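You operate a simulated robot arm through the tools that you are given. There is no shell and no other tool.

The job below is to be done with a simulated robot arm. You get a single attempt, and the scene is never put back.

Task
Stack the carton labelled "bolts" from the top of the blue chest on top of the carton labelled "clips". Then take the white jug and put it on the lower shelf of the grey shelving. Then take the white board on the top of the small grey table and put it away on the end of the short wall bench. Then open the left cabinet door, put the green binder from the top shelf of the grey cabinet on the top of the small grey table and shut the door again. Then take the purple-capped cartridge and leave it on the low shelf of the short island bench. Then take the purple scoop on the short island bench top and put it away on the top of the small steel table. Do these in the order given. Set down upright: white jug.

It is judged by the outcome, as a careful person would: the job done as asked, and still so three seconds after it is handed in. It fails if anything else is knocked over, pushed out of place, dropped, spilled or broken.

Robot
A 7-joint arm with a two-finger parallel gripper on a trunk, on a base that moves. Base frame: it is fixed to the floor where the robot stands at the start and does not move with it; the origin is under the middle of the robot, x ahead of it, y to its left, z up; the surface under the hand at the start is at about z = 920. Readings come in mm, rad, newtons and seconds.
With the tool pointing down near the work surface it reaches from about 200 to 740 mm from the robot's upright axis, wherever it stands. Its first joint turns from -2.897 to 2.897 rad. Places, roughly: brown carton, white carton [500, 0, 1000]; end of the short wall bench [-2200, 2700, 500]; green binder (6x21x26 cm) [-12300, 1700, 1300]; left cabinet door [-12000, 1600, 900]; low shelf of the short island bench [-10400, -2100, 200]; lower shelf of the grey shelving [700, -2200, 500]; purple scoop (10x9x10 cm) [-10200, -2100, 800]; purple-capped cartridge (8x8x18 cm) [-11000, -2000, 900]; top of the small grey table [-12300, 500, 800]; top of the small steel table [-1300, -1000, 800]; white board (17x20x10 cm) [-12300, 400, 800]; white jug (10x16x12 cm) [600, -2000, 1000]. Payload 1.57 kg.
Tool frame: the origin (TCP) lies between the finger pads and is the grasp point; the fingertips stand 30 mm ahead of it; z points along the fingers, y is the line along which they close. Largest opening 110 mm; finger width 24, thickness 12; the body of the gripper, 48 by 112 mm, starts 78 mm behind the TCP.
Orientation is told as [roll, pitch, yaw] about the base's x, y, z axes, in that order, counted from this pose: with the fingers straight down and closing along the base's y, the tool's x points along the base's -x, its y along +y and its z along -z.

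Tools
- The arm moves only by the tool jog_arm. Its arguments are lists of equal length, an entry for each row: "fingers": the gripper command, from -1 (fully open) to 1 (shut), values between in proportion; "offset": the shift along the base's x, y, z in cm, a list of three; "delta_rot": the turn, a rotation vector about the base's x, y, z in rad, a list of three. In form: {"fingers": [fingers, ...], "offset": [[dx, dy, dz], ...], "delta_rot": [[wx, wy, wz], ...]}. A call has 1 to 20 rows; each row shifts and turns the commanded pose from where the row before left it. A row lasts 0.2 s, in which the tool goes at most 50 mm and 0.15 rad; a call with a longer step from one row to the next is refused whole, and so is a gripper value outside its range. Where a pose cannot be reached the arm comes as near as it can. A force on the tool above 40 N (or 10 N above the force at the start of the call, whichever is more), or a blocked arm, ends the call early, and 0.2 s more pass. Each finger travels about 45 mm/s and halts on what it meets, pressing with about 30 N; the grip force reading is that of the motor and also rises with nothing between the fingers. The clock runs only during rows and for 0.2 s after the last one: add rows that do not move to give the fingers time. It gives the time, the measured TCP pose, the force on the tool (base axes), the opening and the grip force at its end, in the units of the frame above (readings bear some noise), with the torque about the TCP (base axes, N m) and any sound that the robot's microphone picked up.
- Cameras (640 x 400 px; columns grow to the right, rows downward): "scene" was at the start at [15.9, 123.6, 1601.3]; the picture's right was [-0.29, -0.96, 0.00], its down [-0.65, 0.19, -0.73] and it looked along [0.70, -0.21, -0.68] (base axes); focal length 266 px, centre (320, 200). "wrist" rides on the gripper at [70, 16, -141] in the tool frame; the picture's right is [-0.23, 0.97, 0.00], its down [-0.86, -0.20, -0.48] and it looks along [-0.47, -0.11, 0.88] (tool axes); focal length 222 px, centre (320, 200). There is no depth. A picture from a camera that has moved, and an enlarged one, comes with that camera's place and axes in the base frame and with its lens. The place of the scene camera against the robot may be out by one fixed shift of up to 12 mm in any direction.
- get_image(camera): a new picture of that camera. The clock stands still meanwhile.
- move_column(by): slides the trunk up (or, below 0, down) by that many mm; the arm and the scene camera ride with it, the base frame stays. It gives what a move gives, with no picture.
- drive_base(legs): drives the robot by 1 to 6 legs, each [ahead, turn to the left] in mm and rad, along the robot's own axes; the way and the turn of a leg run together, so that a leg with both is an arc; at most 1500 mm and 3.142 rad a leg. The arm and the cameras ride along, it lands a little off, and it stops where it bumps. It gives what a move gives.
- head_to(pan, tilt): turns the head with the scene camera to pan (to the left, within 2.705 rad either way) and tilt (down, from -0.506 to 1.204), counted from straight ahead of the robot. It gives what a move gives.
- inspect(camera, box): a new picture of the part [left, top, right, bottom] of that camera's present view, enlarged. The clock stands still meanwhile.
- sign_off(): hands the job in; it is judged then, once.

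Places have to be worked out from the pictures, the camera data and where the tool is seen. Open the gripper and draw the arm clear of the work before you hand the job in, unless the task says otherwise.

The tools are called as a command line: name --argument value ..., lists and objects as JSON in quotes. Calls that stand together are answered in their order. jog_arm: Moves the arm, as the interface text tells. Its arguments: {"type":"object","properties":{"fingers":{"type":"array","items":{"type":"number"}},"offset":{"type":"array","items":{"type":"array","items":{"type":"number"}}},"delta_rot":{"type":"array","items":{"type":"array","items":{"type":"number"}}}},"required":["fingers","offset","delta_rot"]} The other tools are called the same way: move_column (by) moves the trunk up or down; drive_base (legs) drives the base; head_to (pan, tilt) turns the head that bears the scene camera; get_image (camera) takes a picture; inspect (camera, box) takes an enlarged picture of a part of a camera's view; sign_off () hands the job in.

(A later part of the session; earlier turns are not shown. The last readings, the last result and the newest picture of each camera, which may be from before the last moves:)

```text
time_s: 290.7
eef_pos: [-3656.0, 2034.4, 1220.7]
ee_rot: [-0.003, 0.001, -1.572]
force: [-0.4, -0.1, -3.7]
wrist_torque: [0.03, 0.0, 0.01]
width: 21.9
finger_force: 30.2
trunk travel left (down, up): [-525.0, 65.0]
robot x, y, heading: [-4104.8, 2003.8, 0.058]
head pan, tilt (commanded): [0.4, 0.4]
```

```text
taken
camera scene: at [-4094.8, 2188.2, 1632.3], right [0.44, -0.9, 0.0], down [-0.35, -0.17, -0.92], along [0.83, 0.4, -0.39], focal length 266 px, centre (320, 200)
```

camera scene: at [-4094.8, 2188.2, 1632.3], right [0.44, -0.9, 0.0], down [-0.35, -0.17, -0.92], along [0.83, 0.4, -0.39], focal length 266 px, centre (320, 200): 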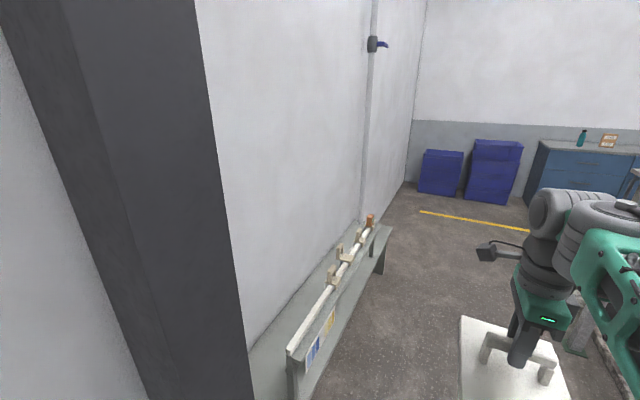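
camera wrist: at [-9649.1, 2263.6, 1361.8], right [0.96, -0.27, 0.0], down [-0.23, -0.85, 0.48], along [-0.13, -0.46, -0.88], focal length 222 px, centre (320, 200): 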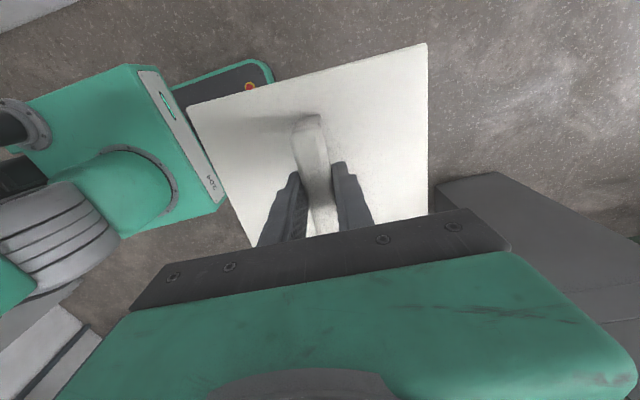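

The short wall bench is ahead on the left with a rail on it. Zooming to see its end surfaces.

inspect --camera "scene" --box '[240, 200, 420, 400]'

inspect --camera "scene" --box '[320, 200, 410, 290]'

```text
2.00 times, centred on (330, 300) of scene
camera zoom: at [-4094.8, 2188.2, 1632.3], right [0.44, -0.9, 0.0], down [-0.35, -0.17, -0.92], along [0.83, 0.4, -0.39], focal length 532 px, centre (300, 0)
```

zoom: 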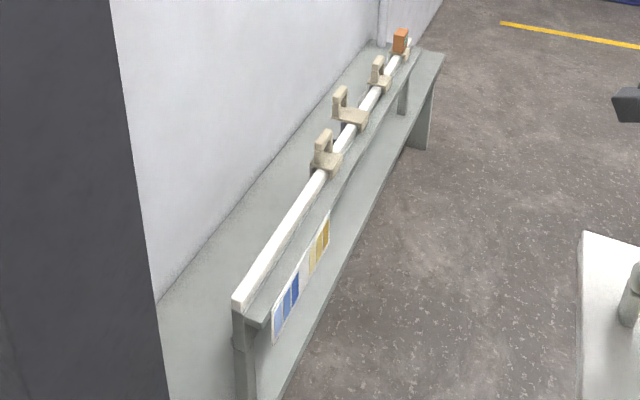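

```text
4.44 times, centred on (365, 245) of scene
camera zoom: at [-4094.8, 2188.2, 1632.3], right [0.44, -0.9, 0.0], down [-0.35, -0.17, -0.92], along [0.83, 0.4, -0.39], focal length 1181 px, centre (120, 0)
```

zoom: 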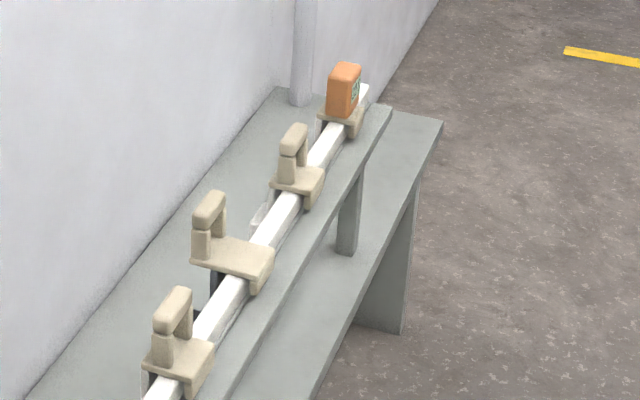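

The bench's low top (z≈500) extends past the raised rail at the far end, about x -2200…-1970. I'll drive up beside it and turn to face it.

drive_base --legs '[[0, -0.115], [1000, 0], [1010, 0], [0, 1.62]]'

head_to --pan 0.2 --tilt 0.75

get_image --camera "scene"

get_image --camera "wrist"

```text
time_s: 305.1
eef_pos: [-2149.8, 2358.1, 1222.1]
ee_rot: [-0.001, 0.0, -0.02]
force: [0.6, 0.3, -3.0]
wrist_torque: [-0.02, 0.01, 0.02]
width: 21.9
finger_force: 30.3
trunk travel left (down, up): [-525.0, 65.0]
robot x, y, heading: [-2127.7, 1906.6, 1.613]
head pan, tilt (commanded): [0.4, 0.4]
```

```text
time_s: 306.0
eef_pos: [-2148.0, 2358.0, 1220.1]
ee_rot: [-0.003, 0.0, -0.02]
force: [0.8, 0.0, -3.6]
wrist_torque: [0.03, 0.06, 0.01]
width: 21.8
finger_force: 30.4
trunk travel left (down, up): [-525.0, 65.0]
robot x, y, heading: [-2122.0, 1907.5, 1.607]
head pan, tilt (commanded): [0.201, 0.75]
```

```text
taken
camera scene: at [-2301.5, 1914.0, 1601.2], right [0.97, 0.24, 0.0], down [0.16, -0.66, -0.73], along [-0.17, 0.71, -0.68], focal length 266 px, centre (320, 200)
```

scene: 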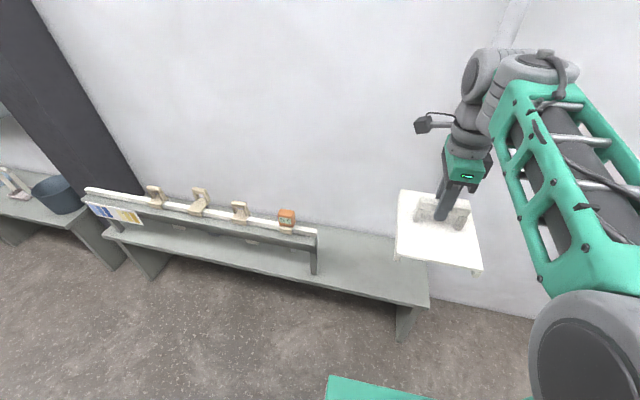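

```text
taken
camera wrist: at [-2218.7, 2375.0, 1361.7], right [0.25, 0.97, 0.0], down [0.85, -0.22, 0.48], along [0.46, -0.12, -0.88], focal length 222 px, centre (320, 200)
```

wrist: 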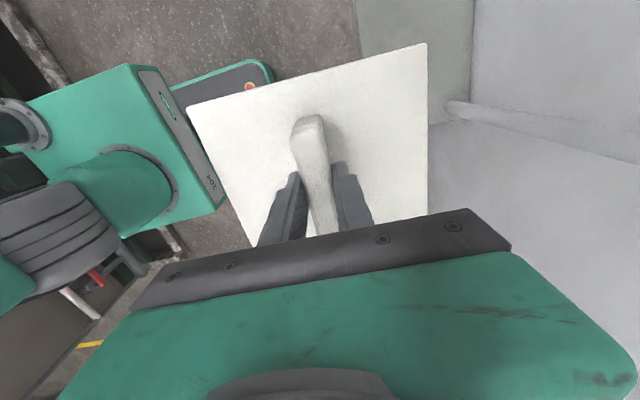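

The bench's right end is free from x≈-2480 to -1970 and y≈2530–2870, top ≈ z 490. I'll drive 180 mm closer, then lower the trunk to bring the board down.

drive_base --legs '[[180, 0]]'

move_column --by -400

get_image --camera "scene"

get_image --camera "wrist"

```text
time_s: 307.5
eef_pos: [-2157.8, 2544.2, 1220.2]
ee_rot: [-0.002, -0.001, -0.015]
force: [0.3, -0.3, -3.2]
wrist_torque: [0.01, 0.04, 0.0]
width: 21.8
finger_force: 30.1
trunk travel left (down, up): [-525.0, 65.0]
robot x, y, heading: [-2134.8, 2095.9, 1.609]
head pan, tilt (commanded): [0.201, 0.75]
```

```text
time_s: 311.3
eef_pos: [-2157.5, 2542.7, 820.4]
ee_rot: [-0.002, 0.001, -0.016]
force: [0.2, 0.0, -2.7]
wrist_torque: [0.01, 0.04, -0.04]
width: 21.5
finger_force: 30.5
trunk travel left (down, up): [-125.0, 465.0]
robot x, y, heading: [-2131.1, 2092.7, 1.616]
head pan, tilt (commanded): [0.201, 0.75]
```

```text
taken
camera scene: at [-2308.9, 2099.1, 1201.2], right [0.97, 0.24, 0.0], down [0.16, -0.66, -0.73], along [-0.18, 0.71, -0.68], focal length 266 px, centre (320, 200)
```

scene: 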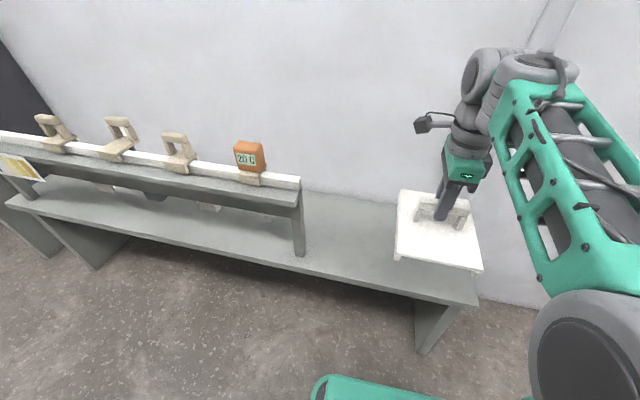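

```text
taken
camera wrist: at [-2227.8, 2560.4, 961.5], right [0.24, 0.97, 0.0], down [0.85, -0.21, 0.48], along [0.46, -0.12, -0.88], focal length 222 px, centre (320, 200)
```

wrist: 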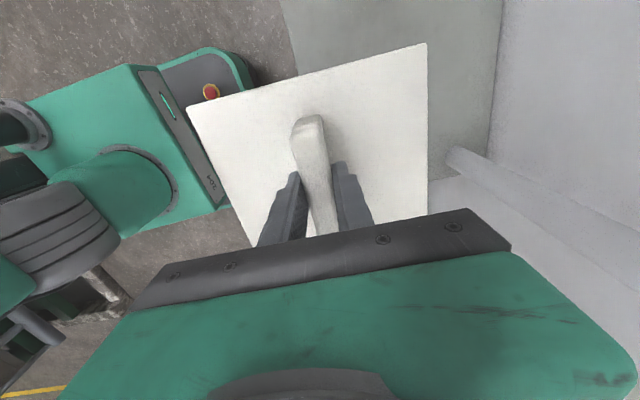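

Moving the board horizontally to above the target (-2215, 2700), then lowering the trunk the remaining 120 mm.

jog_arm --fingers '[1, 1, 1, 1, 1, 1, 1]' --offset '[[-0.9, 2.6, 0], [-1, 2.6, 0], [-1, 2.6, 0], [-1, 2.6, 0], [-1, 2.6, 0], [-0.8, 2.6, 0], [0, 0, 0]]' --delta_rot '[[0, 0, 0], [0, 0, 0], [0, 0, 0], [0, 0, 0], [0, 0, 0], [0, 0, 0.016], [0, 0, 0]]'

move_column --by -120

get_image --camera "scene"

get_image --camera "wrist"

```text
time_s: 312.9
eef_pos: [-2216.4, 2700.7, 818.6]
ee_rot: [-0.002, 0.0, 0.0]
force: [-0.2, 0.0, -4.1]
wrist_torque: [0.0, 0.0, 0.04]
width: 21.7
finger_force: 29.8
trunk travel left (down, up): [-125.0, 465.0]
robot x, y, heading: [-2134.8, 2095.5, 1.612]
head pan, tilt (commanded): [0.201, 0.75]
```

```text
time_s: 314.4
eef_pos: [-2217.0, 2699.4, 699.1]
ee_rot: [-0.001, -0.002, 0.0]
force: [1.3, 0.8, -3.1]
wrist_torque: [0.02, 0.02, 0.04]
width: 21.8
finger_force: 30.2
trunk travel left (down, up): [-5.0, 585.0]
robot x, y, heading: [-2135.3, 2090.9, 1.614]
head pan, tilt (commanded): [0.201, 0.75]
```

```text
taken
camera scene: at [-2308.9, 2099.1, 1081.2], right [0.97, 0.24, 0.0], down [0.16, -0.66, -0.73], along [-0.18, 0.71, -0.68], focal length 266 px, centre (320, 200)
```

scene: 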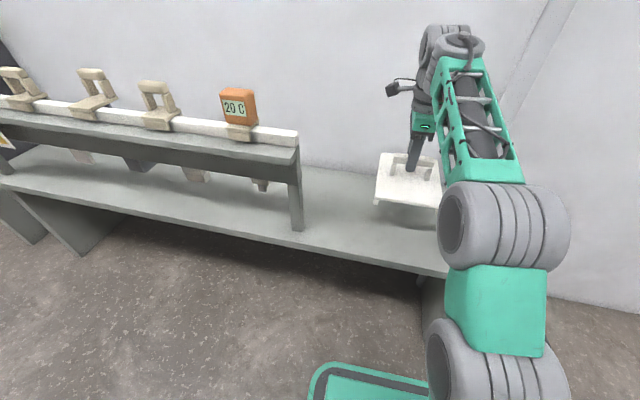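

```text
taken
camera wrist: at [-2286.3, 2715.9, 840.3], right [0.23, 0.97, 0.0], down [0.86, -0.2, 0.48], along [0.47, -0.11, -0.88], focal length 222 px, centre (320, 200)
```

wrist: 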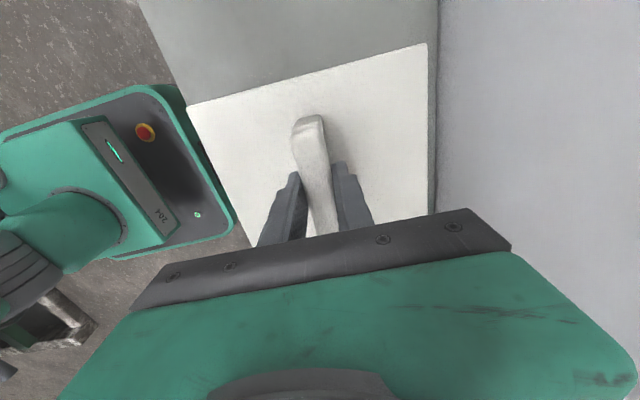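

The board is well placed relative to the bench (wall at y≈2873). Lowering 100 mm, then feeling for contact in small steps.

jog_arm --fingers '[1, 1, 1, 1, 1, 1, 1, 1]' --offset '[[0, 0, -1.5], [0, 0, -2], [0, 0, -2], [0, 0, -2], [0, 0, -1.5], [0, 0, -0.7], [0, 0, -0.3], [0, 0, 0]]' --delta_rot '[[0, 0, 0], [0, 0, 0], [0, 0, 0], [0, 0, 0], [0, 0, 0], [0, 0, 0], [0, 0, 0], [0, 0, 0]]'

inspect --camera "scene" --box '[320, 120, 480, 280]'

```text
time_s: 316.2
eef_pos: [-2215.8, 2701.0, 598.4]
ee_rot: [-0.003, 0.001, 0.0]
force: [0.5, -0.8, -3.4]
wrist_torque: [0.0, 0.03, 0.01]
width: 21.8
finger_force: 30.4
trunk travel left (down, up): [-5.0, 585.0]
robot x, y, heading: [-2133.4, 2090.6, 1.616]
head pan, tilt (commanded): [0.201, 0.75]
```

```text
2.50 times, centred on (400, 200) of scene
camera zoom: at [-2308.9, 2099.1, 1081.1], right [0.97, 0.24, 0.0], down [0.16, -0.66, -0.73], along [-0.18, 0.71, -0.68], focal length 664 px, centre (120, 200)
```

zoom: 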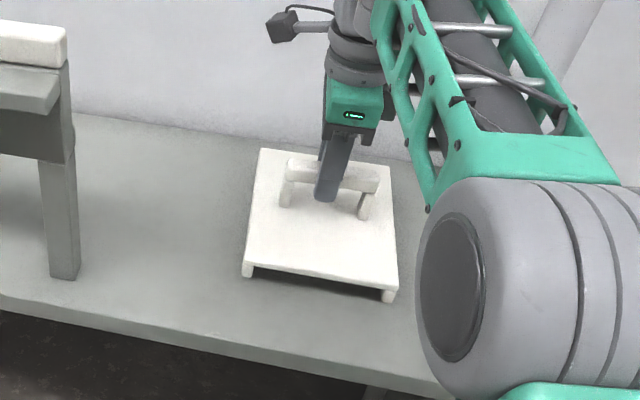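

Nearly there. Lowering in 3 mm steps.

jog_arm --fingers '[1, 1, 1, 1]' --offset '[[0, 0, -0.3], [0, 0, -0.3], [0, 0, -0.2], [0, 0, 0]]' --delta_rot '[[0, 0, 0], [0, 0, 0], [0, 0, 0], [0, 0, 0]]'

```text
time_s: 317.2
eef_pos: [-2215.6, 2700.4, 590.2]
ee_rot: [-0.002, 0.001, -0.001]
force: [-0.2, -0.3, -3.5]
wrist_torque: [-0.01, -0.01, 0.01]
width: 21.9
finger_force: 30.1
trunk travel left (down, up): [-5.0, 585.0]
robot x, y, heading: [-2130.1, 2094.1, 1.61]
head pan, tilt (commanded): [0.201, 0.75]
```

jog_arm --fingers '[1, 1, 1, 1]' --offset '[[0, 0, -0.2], [0, 0, -0.2], [0, 0, -0.2], [0, 0, 0]]' --delta_rot '[[0, 0, 0], [0, 0, 0], [0, 0, 0], [0, 0, 0]]'

inspect --camera "scene" --box '[360, 150, 440, 230]'

```text
time_s: 318.2
eef_pos: [-2215.6, 2700.3, 588.8]
ee_rot: [0.005, 0.003, 0.001]
force: [0.2, 4.2, 17.2]
wrist_torque: [-0.26, -0.33, -0.01]
width: 21.8
finger_force: 29.8
trunk travel left (down, up): [-5.0, 585.0]
robot x, y, heading: [-2130.5, 2089.6, 1.612]
head pan, tilt (commanded): [0.201, 0.75]
```

```text
5.00 times, centred on (400, 190) of scene
camera zoom: at [-2308.7, 2098.2, 1081.5], right [0.97, 0.24, 0.0], down [0.16, -0.66, -0.73], along [-0.18, 0.71, -0.68], focal length 1329 px, centre (-80, 250)
```

zoom: 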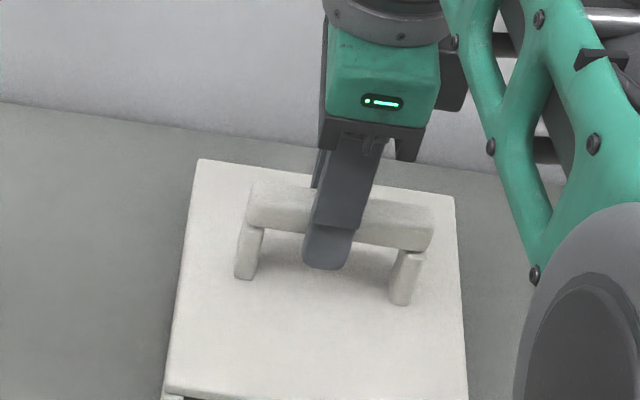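

Contact. Easing up 4 mm in command to relieve the load, then releasing.

jog_arm --fingers '[1, 1, 1]' --offset '[[0, 0, 0.35], [0, 0, 0], [0, 0, 0]]' --delta_rot '[[0, 0, 0], [0, 0, 0], [0, 0, 0]]'

```text
time_s: 319.0
eef_pos: [-2215.8, 2699.3, 587.8]
ee_rot: [-0.003, -0.001, 0.0]
force: [-1.7, 2.2, 2.6]
wrist_torque: [0.37, 0.37, 0.05]
width: 21.9
finger_force: 30.1
trunk travel left (down, up): [-5.0, 585.0]
robot x, y, heading: [-2130.4, 2091.0, 1.609]
head pan, tilt (commanded): [0.201, 0.75]
```

Light contact now. Opening the fingers and lifting straight up.

jog_arm --fingers '[0.4, 0, -0.4, -0.7, -0.7, -0.7, -0.7, -0.7, -0.7, -0.7]' --offset '[[0, 0, 0], [0, 0, 0], [0, 0, 0], [0, 0, 0], [0, 0, 0], [0, 0, 1.5], [0, 0, 3], [0, 0, 4], [0, 0, 4], [0, 0, 0]]' --delta_rot '[[0, 0, 0], [0, 0, 0], [0, 0, 0], [0, 0, 0], [0, 0, 0], [0, 0, 0], [0, 0, 0], [0, 0, 0], [0, 0, 0], [0, 0, 0]]'

get_image --camera "scene"

get_image --camera "wrist"

```text
time_s: 321.2
eef_pos: [-2217.1, 2699.3, 712.1]
ee_rot: [-0.001, 0.0, 0.0]
force: [0.3, -0.1, 0.2]
wrist_torque: [0.0, 0.0, -0.01]
width: 93.4
finger_force: 0.1
trunk travel left (down, up): [-5.0, 585.0]
robot x, y, heading: [-2133.7, 2091.9, 1.614]
head pan, tilt (commanded): [0.201, 0.75]
```

```text
taken
camera scene: at [-2308.9, 2098.9, 1081.1], right [0.97, 0.24, 0.0], down [0.16, -0.66, -0.73], along [-0.18, 0.71, -0.68], focal length 266 px, centre (320, 200)
```

scene: 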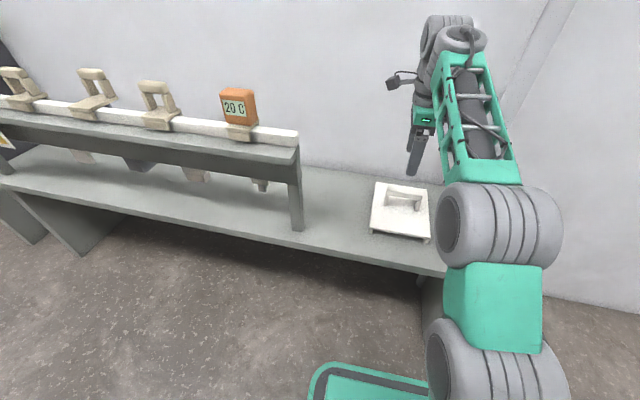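

```text
taken
camera wrist: at [-2287.6, 2715.2, 854.2], right [0.23, 0.97, 0.0], down [0.86, -0.2, 0.48], along [0.47, -0.11, -0.88], focal length 222 px, centre (320, 200)
```

wrist: 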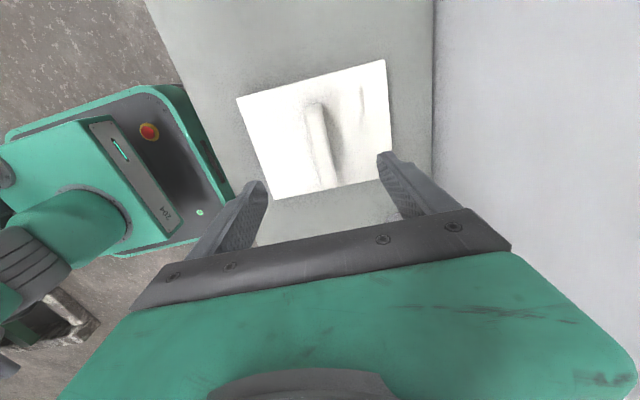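

The board sits on the end of the bench. Now raising the trunk and folding the arm for the trip back to the cabinet.

move_column --by 400

move_column --by 120

jog_arm --fingers '[-1, -1, -1, -1, -1, -1, -1, -1, -1, -1, -1, -1, -1]' --offset '[[0.5, -2.2, 0], [0.6, -2.2, 0], [0.6, -2.2, 0], [0.6, -2.2, 0], [0.6, -2.2, 0], [0.6, -2.2, 0], [0.6, -2.2, 0], [0.6, -2.2, 0], [0.6, -2.2, 0], [0.6, -2.2, 0], [0.5, -1, 0], [0, 0, 0], [0, 0, 0]]' --delta_rot '[[0, 0, 0.13], [0, 0, 0.135], [0, 0, 0.135], [0, 0, 0.135], [0, 0, 0.135], [0, 0, 0.135], [0, 0, 0.135], [0, 0, 0.135], [0, 0, 0.135], [0, 0, 0.135], [0, 0, 0.135], [0, 0, 0.132], [0, 0, 0]]'

get_image --camera "scene"

```text
time_s: 325.1
eef_pos: [-2217.7, 2699.5, 1113.0]
ee_rot: [-0.002, 0.0, 0.001]
force: [0.1, 0.4, -0.8]
wrist_torque: [-0.02, 0.0, 0.01]
width: 93.6
finger_force: 0.1
trunk travel left (down, up): [-405.0, 185.0]
robot x, y, heading: [-2134.4, 2090.5, 1.618]
head pan, tilt (commanded): [0.201, 0.75]
```

```text
time_s: 326.6
eef_pos: [-2217.1, 2699.2, 1232.4]
ee_rot: [-0.002, 0.0, 0.0]
force: [0.1, 0.2, -0.4]
wrist_torque: [0.03, 0.01, 0.0]
width: 93.6
finger_force: 0.1
trunk travel left (down, up): [-525.0, 65.0]
robot x, y, heading: [-2137.4, 2089.2, 1.614]
head pan, tilt (commanded): [0.201, 0.75]
```

```text
time_s: 329.4
eef_pos: [-2153.9, 2467.7, 1233.7]
ee_rot: [-0.001, -0.001, 1.612]
force: [0.6, 0.3, 0.4]
wrist_torque: [0.02, -0.02, -0.01]
width: 110.1
finger_force: 0.1
trunk travel left (down, up): [-525.0, 65.0]
robot x, y, heading: [-2131.5, 2092.3, 1.613]
head pan, tilt (commanded): [0.201, 0.75]
```

```text
taken
camera scene: at [-2308.9, 2098.9, 1601.1], right [0.97, 0.24, 0.0], down [0.16, -0.66, -0.73], along [-0.18, 0.71, -0.68], focal length 266 px, centre (320, 200)
```

scene: 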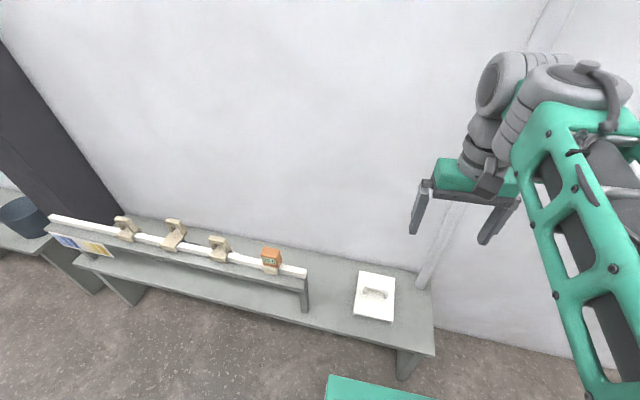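

Board confirmed in place. Backing off, turning, and driving back west along the corridor.

drive_base --legs '[[-180, 0], [0, 1.53], [1300, 0], [1200, 0]]'

head_to --pan -0.3 --tilt 0.4

get_image --camera "scene"

```text
time_s: 346.2
eef_pos: [-4968.1, 2023.3, 1234.3]
ee_rot: [-0.003, 0.001, 3.103]
force: [0.0, -0.6, -0.3]
wrist_torque: [-0.03, 0.06, 0.02]
width: 110.0
finger_force: 0.1
trunk travel left (down, up): [-525.0, 65.0]
robot x, y, heading: [-4589.8, 2011.9, 3.109]
head pan, tilt (commanded): [0.201, 0.75]
```

```text
time_s: 347.2
eef_pos: [-4969.0, 2022.6, 1233.7]
ee_rot: [-0.002, 0.001, 3.102]
force: [-0.3, 0.3, -0.9]
wrist_torque: [0.02, -0.02, -0.02]
width: 110.0
finger_force: 0.1
trunk travel left (down, up): [-525.0, 65.0]
robot x, y, heading: [-4592.8, 2011.6, 3.105]
head pan, tilt (commanded): [-0.3, 0.4]
```

```text
taken
camera scene: at [-4628.7, 1880.1, 1632.2], right [0.33, 0.94, 0.0], down [0.37, -0.13, -0.92], along [-0.87, 0.3, -0.39], focal length 266 px, centre (320, 200)
```

scene: 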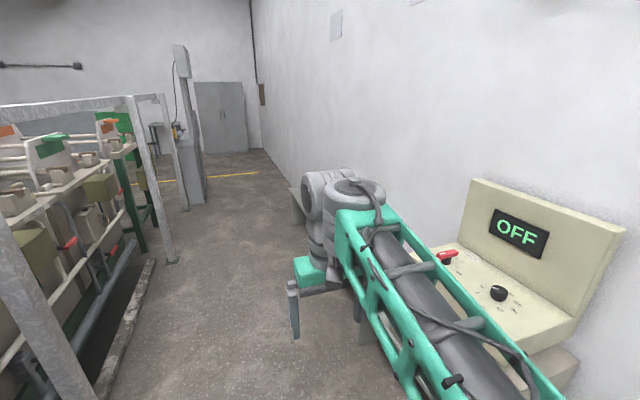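

Clear ahead; the cabinet is visible at the end. Steering slightly left and continuing.

drive_base --legs '[[0, 0.08], [1100, 0], [1100, 0], [1000, 0]]'

head_to --pan 0.3 --tilt 0.3

get_image --camera "scene"

```text
time_s: 363.7
eef_pos: [-8256.5, 1913.4, 1233.6]
ee_rot: [-0.001, 0.0, -3.132]
force: [0.0, -0.1, 0.2]
wrist_torque: [-0.01, 0.03, 0.0]
width: 109.6
finger_force: 0.1
trunk travel left (down, up): [-525.0, 65.0]
robot x, y, heading: [-7889.6, 1922.3, -3.127]
head pan, tilt (commanded): [-0.3, 0.4]
```

```text
time_s: 364.7
eef_pos: [-8257.0, 1914.8, 1233.9]
ee_rot: [-0.002, 0.001, -3.132]
force: [-0.1, -0.6, 0.3]
wrist_torque: [0.0, -0.02, 0.02]
width: 109.9
finger_force: 0.1
trunk travel left (down, up): [-525.0, 65.0]
robot x, y, heading: [-7878.0, 1919.3, -3.131]
head pan, tilt (commanded): [0.3, 0.3]
```

```text
taken
camera scene: at [-7911.7, 1734.2, 1641.5], right [-0.31, 0.95, 0.0], down [0.28, 0.09, -0.96], along [-0.91, -0.29, -0.3], focal length 266 px, centre (320, 200)
```

scene: 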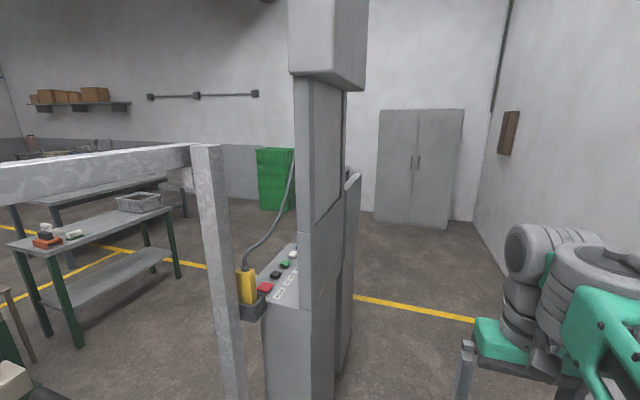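

The cabinet front is at x≈-12100, spanning y≈1300–2400 with handles near y≈1843, z≈1000. Driving straight on to about x=-11100 in front of it.

drive_base --legs '[[1200, 0], [1200, 0], [800, 0]]'

head_to --pan 0.15 --tilt 0.4

get_image --camera "scene"

```text
time_s: 380.2
eef_pos: [-11422.9, 1838.7, 1233.8]
ee_rot: [-0.002, 0.0, -3.11]
force: [0.3, -0.2, -0.9]
wrist_torque: [0.01, 0.03, -0.01]
width: 110.1
finger_force: 0.1
trunk travel left (down, up): [-525.0, 65.0]
robot x, y, heading: [-11045.7, 1855.2, -3.106]
head pan, tilt (commanded): [0.3, 0.3]
```

```text
time_s: 380.9
eef_pos: [-11422.4, 1838.7, 1232.5]
ee_rot: [-0.001, 0.0, -3.108]
force: [0.0, -0.4, -1.2]
wrist_torque: [-0.01, -0.01, 0.01]
width: 110.2
finger_force: 0.1
trunk travel left (down, up): [-525.0, 65.0]
robot x, y, heading: [-11047.4, 1857.0, -3.104]
head pan, tilt (commanded): [0.15, 0.4]
```

```text
taken
camera scene: at [-11076.6, 1679.6, 1632.3], right [-0.18, 0.98, 0.0], down [0.38, 0.07, -0.92], along [-0.91, -0.17, -0.39], focal length 266 px, centre (320, 200)
```

scene: 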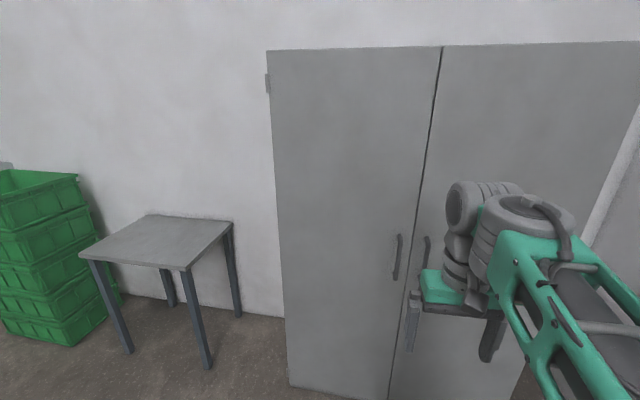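

I see the left door (y≈1310–1877, hinge on the left) with a vertical bar handle near y≈1820. Zooming on the handle.

inspect --camera "scene" --box '[350, 210, 450, 310]'

```text
4.00 times, centred on (400, 260) of scene
camera zoom: at [-11076.6, 1679.6, 1632.3], right [-0.18, 0.98, 0.0], down [0.38, 0.07, -0.92], along [-0.91, -0.17, -0.39], focal length 1063 px, centre (0, -40)
```

zoom: 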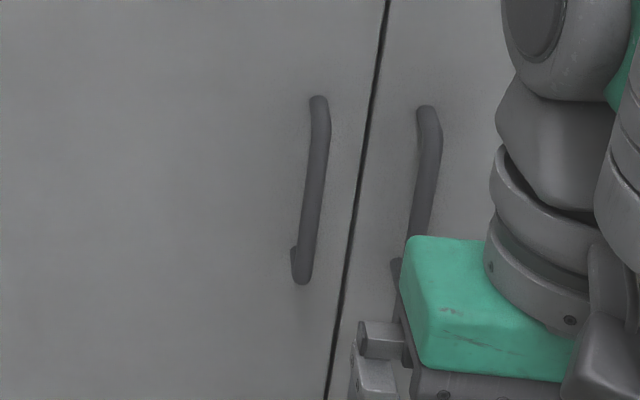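

The handle is a C-shaped vertical bar about 190 mm long centred near (-12015, 1819, 995). I'll lower the trunk 300 mm and turn the gripper to point straight forward, well clear of the cabinet.

move_column --by -300

jog_arm --fingers '[-1, -1, -1, -1, -1, -1, -1, -1, -1, -1, -1, -1, -1, -1, -1]' --offset '[[-3, 0, 0.5], [-3, 0, 0.5], [-3, 0, 0.5], [-2.5, 0, 0.5], [-2.5, 0, 0.5], [-2, 0, 0.5], [-2, 0, 0.5], [-2, 0, 0.5], [-2, 0, 0.5], [-1, 0, 0.5], [-1, 0, 0.5], [-1, 0, 0.5], [-1, 0, 0], [0, 0, 0], [0, 0, 0]]' --delta_rot '[[0, 0.05, 0], [-0.0045, 0.12, 0], [-0.0045, 0.12, 0], [-0.0045, 0.12, 0], [-0.0045, 0.12, 0], [-0.0045, 0.12, 0], [-0.0045, 0.12, 0], [-0.0045, 0.12, 0], [-0.0045, 0.12, 0], [-0.0045, 0.12, 0], [-0.0045, 0.12, 0], [-0.0045, 0.12, 0], [-0.0045, 0.12, 0], [-0.003, 0.08, 0], [0, 0, 0]]'

get_image --camera "scene"

get_image --camera "wrist"

```text
time_s: 383.9
eef_pos: [-11422.9, 1838.9, 933.6]
ee_rot: [-0.001, 0.001, -3.109]
force: [-0.1, -0.2, 1.0]
wrist_torque: [0.02, -0.02, -0.01]
width: 109.8
finger_force: 0.1
trunk travel left (down, up): [-225.0, 365.0]
robot x, y, heading: [-11045.9, 1856.1, -3.105]
head pan, tilt (commanded): [0.15, 0.4]
```

```text
time_s: 387.3
eef_pos: [-11737.8, 1868.7, 993.0]
ee_rot: [0.136, -1.442, 3.039]
force: [0.6, -1.0, 0.6]
wrist_torque: [0.0, -0.06, -0.01]
width: 109.9
finger_force: 0.1
out of reach, approached as far as the arm can: row 5, 6, 7, 8
trunk travel left (down, up): [-225.0, 365.0]
robot x, y, heading: [-11049.6, 1859.0, -3.107]
head pan, tilt (commanded): [0.15, 0.4]
stopped in row 15: the arm was blocked; the commanded pose is now the measured one
```

```text
taken
camera scene: at [-11085.4, 1678.3, 1328.9], right [-0.18, 0.98, 0.0], down [0.39, 0.07, -0.92], along [-0.9, -0.17, -0.4], focal length 266 px, centre (320, 200)
```

scene: 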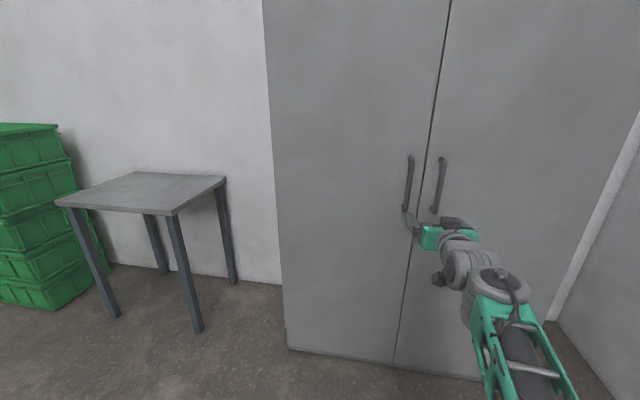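

```text
taken
camera wrist: at [-11588.8, 1855.2, 942.2], right [0.0, -0.97, 0.24], down [0.36, 0.23, 0.91], along [-0.93, 0.08, 0.35], focal length 222 px, centre (320, 200)
```

wrist: 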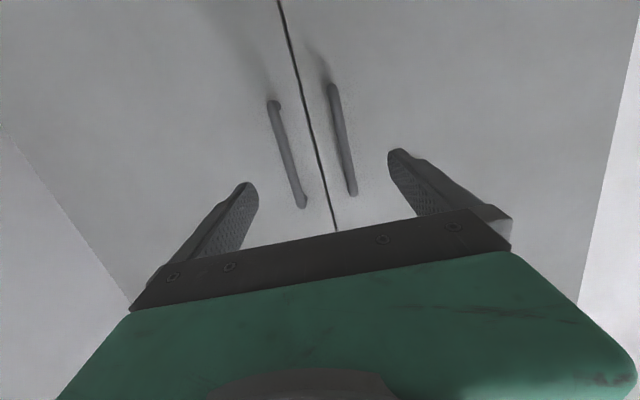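

The gripper now points forward (about 7° down), TCP at z=993. From the wrist view the left-door handle bar is at y≈1828, z≈935–1103; the right handle is at y≈1928. I'll drive 180 mm closer and align laterally with a partly closed gripper.

drive_base --legs '[[180, 0]]'

jog_arm --fingers '[-0.3, -0.3, -0.3, -0.3, -0.3]' --offset '[[0, -0.9, 0.3], [0, -0.9, 0.3], [0, -0.9, 0.3], [0, -0.8, 0.3], [0, 0, 0]]' --delta_rot '[[0, 0, 0], [0, 0, 0], [0, 0, 0], [0, 0, 0], [0, 0, 0]]'

get_image --camera "wrist"

get_image --camera "scene"

```text
time_s: 388.8
eef_pos: [-11916.6, 1863.3, 1000.5]
ee_rot: [0.138, -1.448, 3.035]
force: [-0.6, -0.5, 0.2]
wrist_torque: [0.0, 0.0, 0.0]
width: 110.0
finger_force: 0.1
trunk travel left (down, up): [-225.0, 365.0]
robot x, y, heading: [-11225.9, 1852.6, -3.114]
head pan, tilt (commanded): [0.15, 0.4]
```

```text
time_s: 390.0
eef_pos: [-11906.1, 1828.7, 1018.7]
ee_rot: [0.153, -1.459, 3.021]
force: [0.6, -0.2, 0.2]
wrist_torque: [-0.01, -0.04, -0.03]
width: 71.6
finger_force: 0.0
trunk travel left (down, up): [-225.0, 365.0]
robot x, y, heading: [-11222.3, 1853.8, -3.114]
head pan, tilt (commanded): [0.15, 0.4]
```

```text
taken
camera wrist: at [-11758.4, 1815.8, 965.5], right [0.01, -0.97, 0.24], down [0.37, 0.23, 0.9], along [-0.93, 0.09, 0.36], focal length 222 px, centre (320, 200)
```

wrist: 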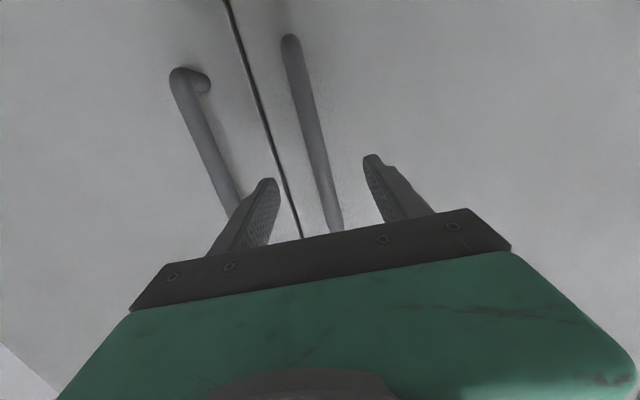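

```text
taken
camera scene: at [-11254.7, 1673.9, 1332.3], right [-0.18, 0.98, 0.0], down [0.38, 0.07, -0.92], along [-0.91, -0.17, -0.39], focal length 266 px, centre (320, 200)
```

scene: 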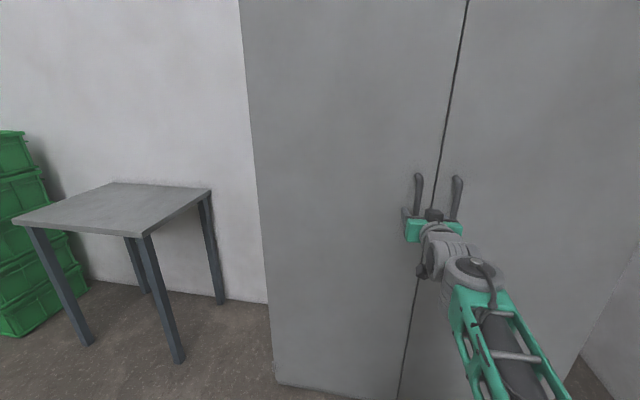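

Aligned near the handle bar. Zooming in on the wrist view to check the bar against the fingers.

inspect --camera "wrist" --box '[200, 20, 440, 250]'

inspect --camera "scene" --box '[380, 150, 500, 260]'

```text
1.74 times, centred on (320, 135) of wrist
camera zoom: at [-11758.4, 1815.8, 965.5], right [0.01, -0.97, 0.24], down [0.37, 0.23, 0.9], along [-0.93, 0.09, 0.36], focal length 386 px, centre (320, 313)
```

zoom: 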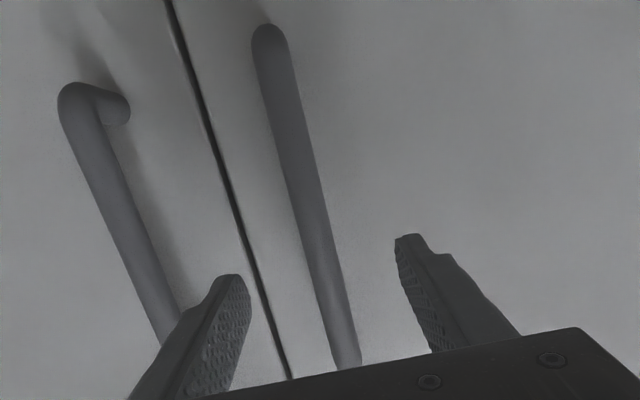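

```text
3.64 times, centred on (440, 205) of scene
camera zoom: at [-11254.7, 1673.9, 1332.3], right [-0.18, 0.98, 0.0], down [0.38, 0.07, -0.92], along [-0.91, -0.17, -0.39], focal length 966 px, centre (-116, 182)
```

zoom: 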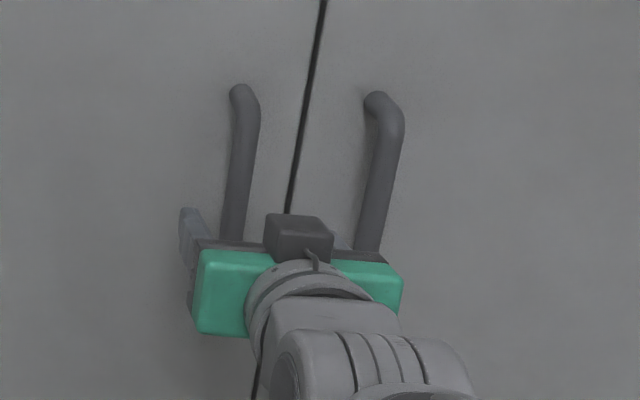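

The bar lies between the fingers laterally. Advancing 40 mm and checking again.

jog_arm --fingers '[-0.3, -0.3, -0.3, -0.3]' --offset '[[-1.4, 0, 0], [-1.4, 0, 0], [-1.4, 0, 0], [0, 0, 0]]' --delta_rot '[[0, 0, 0], [0, 0, 0], [0, 0, 0], [0, 0, 0]]'

inspect --camera "wrist" --box '[200, 20, 440, 250]'

inspect --camera "scene" --box '[380, 150, 500, 260]'

```text
time_s: 391.0
eef_pos: [-11950.4, 1828.6, 1018.4]
ee_rot: [0.154, -1.454, 3.02]
force: [-0.8, -0.3, 0.0]
wrist_torque: [0.01, 0.02, 0.0]
width: 71.3
finger_force: 0.0
trunk travel left (down, up): [-225.0, 365.0]
robot x, y, heading: [-11223.1, 1849.7, -3.112]
head pan, tilt (commanded): [0.15, 0.4]
```

```text
1.74 times, centred on (320, 135) of wrist
camera zoom: at [-11801.0, 1816.4, 965.1], right [0.01, -0.97, 0.24], down [0.37, 0.23, 0.9], along [-0.93, 0.09, 0.36], focal length 386 px, centre (320, 313)
```

zoom: 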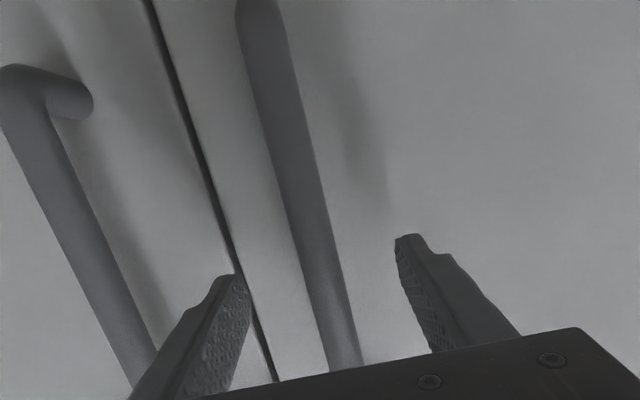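

```text
3.64 times, centred on (440, 205) of scene
camera zoom: at [-11254.8, 1673.9, 1332.2], right [-0.18, 0.98, 0.0], down [0.38, 0.07, -0.92], along [-0.91, -0.17, -0.39], focal length 966 px, centre (-116, 182)
```

zoom: 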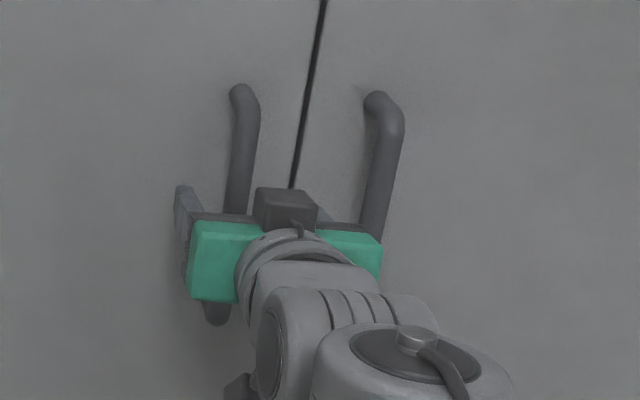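

Door plane appears at x≈-12035, so the bar is near x≈-11995. Advancing another 38 mm, then closing the fingers on the bar.

jog_arm --fingers '[-0.3, -0.3, -0.3, -0.3]' --offset '[[-1.4, 0, 0], [-1.3, 0, 0], [-1.1, 0, 0], [0, 0, 0]]' --delta_rot '[[0, 0, 0], [0, 0, 0], [0, 0, 0], [0, 0, 0]]'

get_image --camera "wrist"

inspect --camera "scene" --box '[380, 150, 500, 260]'

```text
time_s: 392.0
eef_pos: [-11985.5, 1829.9, 1016.0]
ee_rot: [0.156, -1.454, 3.018]
force: [19.4, 0.4, -4.7]
wrist_torque: [-0.17, -0.01, -0.78]
width: 71.2
finger_force: 0.0
trunk travel left (down, up): [-225.0, 365.0]
robot x, y, heading: [-11224.5, 1850.2, -3.108]
head pan, tilt (commanded): [0.15, 0.4]
```

```text
taken
camera wrist: at [-11837.1, 1816.6, 963.6], right [0.0, -0.97, 0.24], down [0.37, 0.23, 0.9], along [-0.93, 0.09, 0.36], focal length 222 px, centre (320, 200)
```

wrist: 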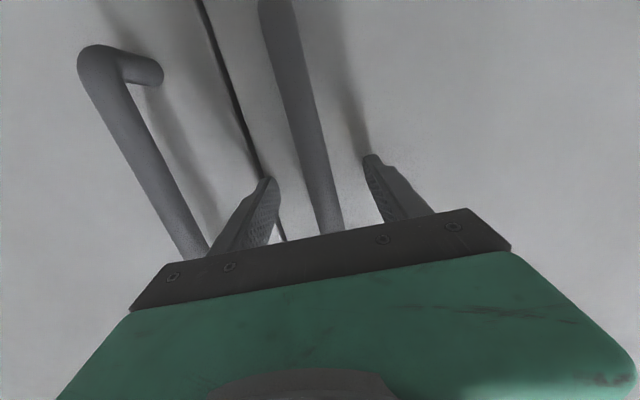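

```text
3.64 times, centred on (440, 205) of scene
camera zoom: at [-11252.8, 1674.0, 1332.2], right [-0.18, 0.98, 0.0], down [0.38, 0.07, -0.92], along [-0.91, -0.17, -0.39], focal length 966 px, centre (-116, 182)
```

zoom: 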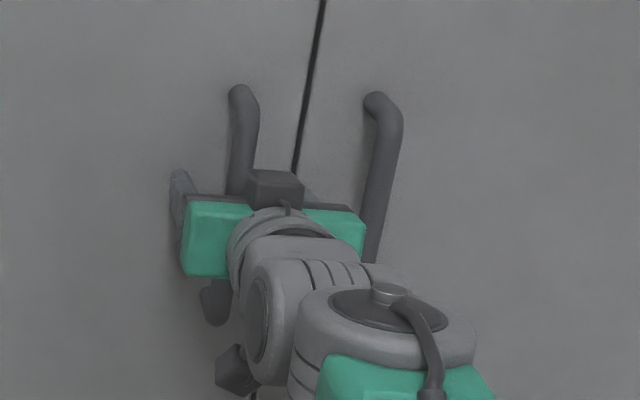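

A fingertip touches the door (≈19 N), so the door face is at x≈-12016. Backing off 8 mm and closing on the bar.

jog_arm --fingers '[-0.3, -0.3, 0.2, 0.6, 1, 1, 1, 1]' --offset '[[0.8, 0, 0], [0, 0, 0], [0, 0, 0], [0, 0, 0], [0, 0, 0], [0, 0, 0], [0, 0, 0], [0, 0, 0]]' --delta_rot '[[0, 0, 0], [0, 0, 0], [0, 0, 0], [0, 0, 0], [0, 0, 0], [0, 0, 0], [0, 0, 0], [0, 0, 0]]'

get_image --camera "wrist"

```text
time_s: 393.8
eef_pos: [-11979.4, 1826.6, 1018.0]
ee_rot: [0.137, -1.458, 3.041]
force: [-0.6, -17.6, 1.3]
wrist_torque: [0.75, 0.19, -0.02]
width: 17.9
finger_force: 32.1
trunk travel left (down, up): [-225.0, 365.0]
robot x, y, heading: [-11225.2, 1848.4, -3.107]
head pan, tilt (commanded): [0.15, 0.4]
```

```text
taken
camera wrist: at [-11830.7, 1814.4, 963.9], right [0.01, -0.97, 0.24], down [0.37, 0.23, 0.9], along [-0.93, 0.08, 0.36], focal length 222 px, centre (320, 200)
```

wrist: 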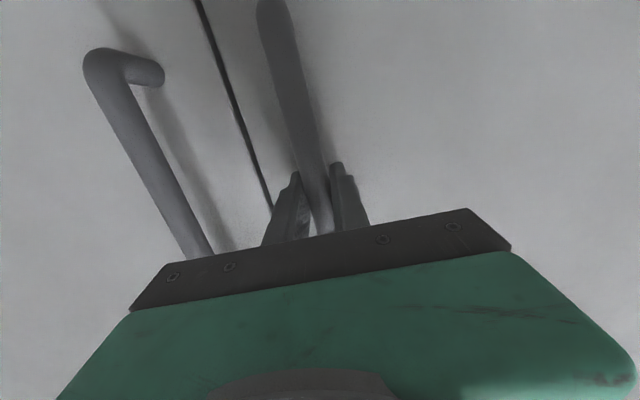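

Bar gripped (17.9 mm), with a lateral bias of ~18 N. I'll relieve it (-3 mm in y) and begin pulling the door along its arc (hinge ≈ (-12020, 1305)), rotating the hand with the door.

jog_arm --fingers '[1, 1, 1, 1, 1, 1, 1]' --offset '[[0, -0.3, 0], [0, 0, 0], [1.8, -0.15, 0], [1.8, -0.2, 0], [1.8, -0.3, 0], [1.8, -0.33, 0], [0, 0, 0]]' --delta_rot '[[0, 0, 0], [0, 0, 0], [0, 0, -0.035], [0, 0, -0.035], [0, 0, -0.035], [0, 0, -0.035], [0, 0, 0]]'

get_image --camera "scene"

get_image --camera "wrist"

```text
time_s: 395.4
eef_pos: [-11909.1, 1816.8, 1016.9]
ee_rot: [0.14, -1.453, 2.893]
force: [-1.9, -5.9, -6.2]
wrist_torque: [0.88, 0.37, -0.03]
width: 17.8
finger_force: 32.7
trunk travel left (down, up): [-225.0, 365.0]
robot x, y, heading: [-11223.8, 1851.6, -3.113]
head pan, tilt (commanded): [0.15, 0.4]
```

```text
taken
camera scene: at [-11255.4, 1673.0, 1332.0], right [-0.18, 0.98, 0.0], down [0.38, 0.07, -0.92], along [-0.91, -0.17, -0.39], focal length 266 px, centre (320, 200)
```

scene: 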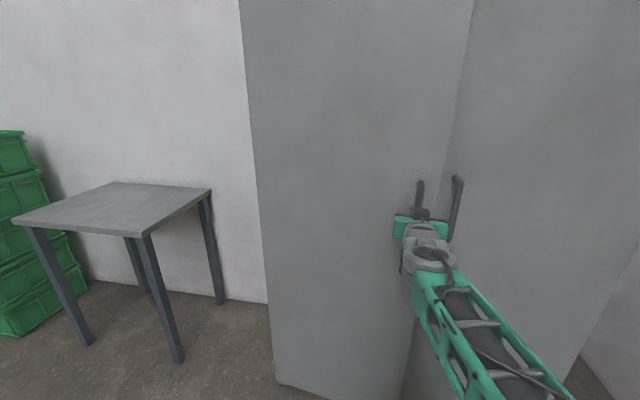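

```text
taken
camera wrist: at [-11764.5, 1782.5, 964.3], right [-0.13, -0.96, 0.24], down [0.4, 0.17, 0.9], along [-0.91, 0.22, 0.36], focal length 222 px, centre (320, 200)
```

wrist: 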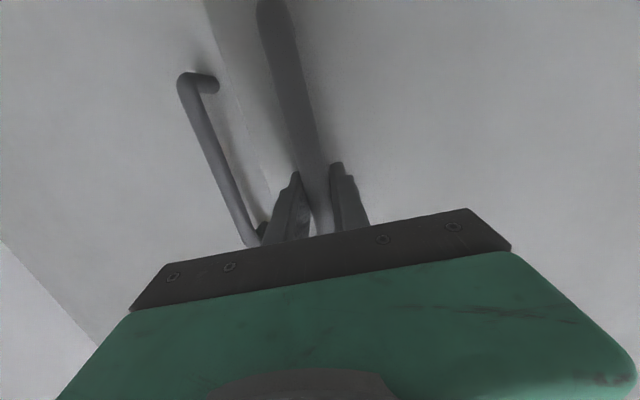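

The door follows easily. Continuing along the arc to about 24°.

jog_arm --fingers '[1, 1, 1, 1, 1, 1, 1, 1, 1]' --offset '[[1.78, -0.4, 0], [1.75, -0.47, 0], [1.75, -0.53, 0], [1.71, -0.59, 0], [1.71, -0.64, 0], [1.68, -0.72, 0], [1.64, -0.76, 0], [1.63, -0.83, 0], [0, 0, 0]]' --delta_rot '[[0, 0, -0.035], [0, 0, -0.035], [0, 0, -0.035], [0, 0, -0.035], [0, 0, -0.035], [0, 0, -0.035], [0, 0, -0.035], [0, 0, -0.035], [0, 0, 0]]'

get_image --camera "scene"

```text
time_s: 397.4
eef_pos: [-11774.7, 1764.8, 1016.9]
ee_rot: [0.13, -1.456, 2.626]
force: [-11.7, -19.6, 2.4]
wrist_torque: [0.79, -0.2, 0.02]
width: 18.1
finger_force: 32.7
trunk travel left (down, up): [-225.0, 365.0]
robot x, y, heading: [-11223.9, 1850.1, -3.111]
head pan, tilt (commanded): [0.15, 0.4]
```

```text
taken
camera scene: at [-11255.6, 1671.2, 1331.9], right [-0.18, 0.98, 0.0], down [0.38, 0.07, -0.92], along [-0.91, -0.17, -0.39], focal length 266 px, centre (320, 200)
```

scene: 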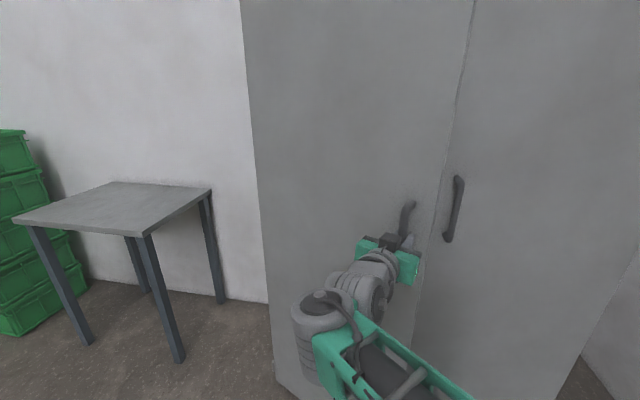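

Opening well (~24°), with a radial pull of ~23 N inward. I'll relieve that (shift 4 mm toward the hinge) and continue to about 36°.

jog_arm --fingers '[1, 1, 1, 1, 1, 1, 1, 1]' --offset '[[-0.16, -0.4, 0], [1.56, -0.87, 0], [1.54, -0.93, 0], [1.51, -0.97, 0], [1.48, -1.03, 0], [1.43, -1.08, 0], [1.39, -1.13, 0], [0, 0, 0]]' --delta_rot '[[0, 0, 0], [0, 0, -0.035], [0, 0, -0.035], [0, 0, -0.035], [0, 0, -0.035], [0, 0, -0.035], [0, 0, -0.035], [0, 0, 0]]'

get_image --camera "scene"

```text
time_s: 399.2
eef_pos: [-11736.3, 1741.4, 1012.3]
ee_rot: [0.182, -1.456, 2.438]
force: [-1.3, -4.3, 25.5]
wrist_torque: [0.66, -0.47, 0.01]
width: 18.3
finger_force: 32.5
out of reach, approached as far as the arm can: row 4, 5, 6, 7
trunk travel left (down, up): [-225.0, 365.0]
robot x, y, heading: [-11224.9, 1850.2, -3.109]
head pan, tilt (commanded): [0.15, 0.4]
```

```text
taken
camera scene: at [-11253.2, 1673.5, 1332.5], right [-0.18, 0.98, 0.0], down [0.38, 0.07, -0.92], along [-0.91, -0.17, -0.39], focal length 266 px, centre (320, 200)
```

scene: 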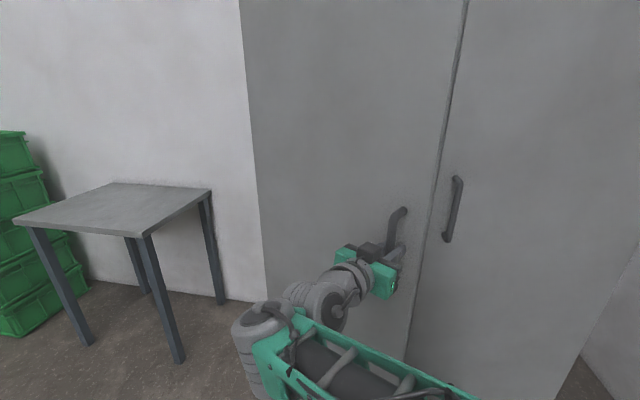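

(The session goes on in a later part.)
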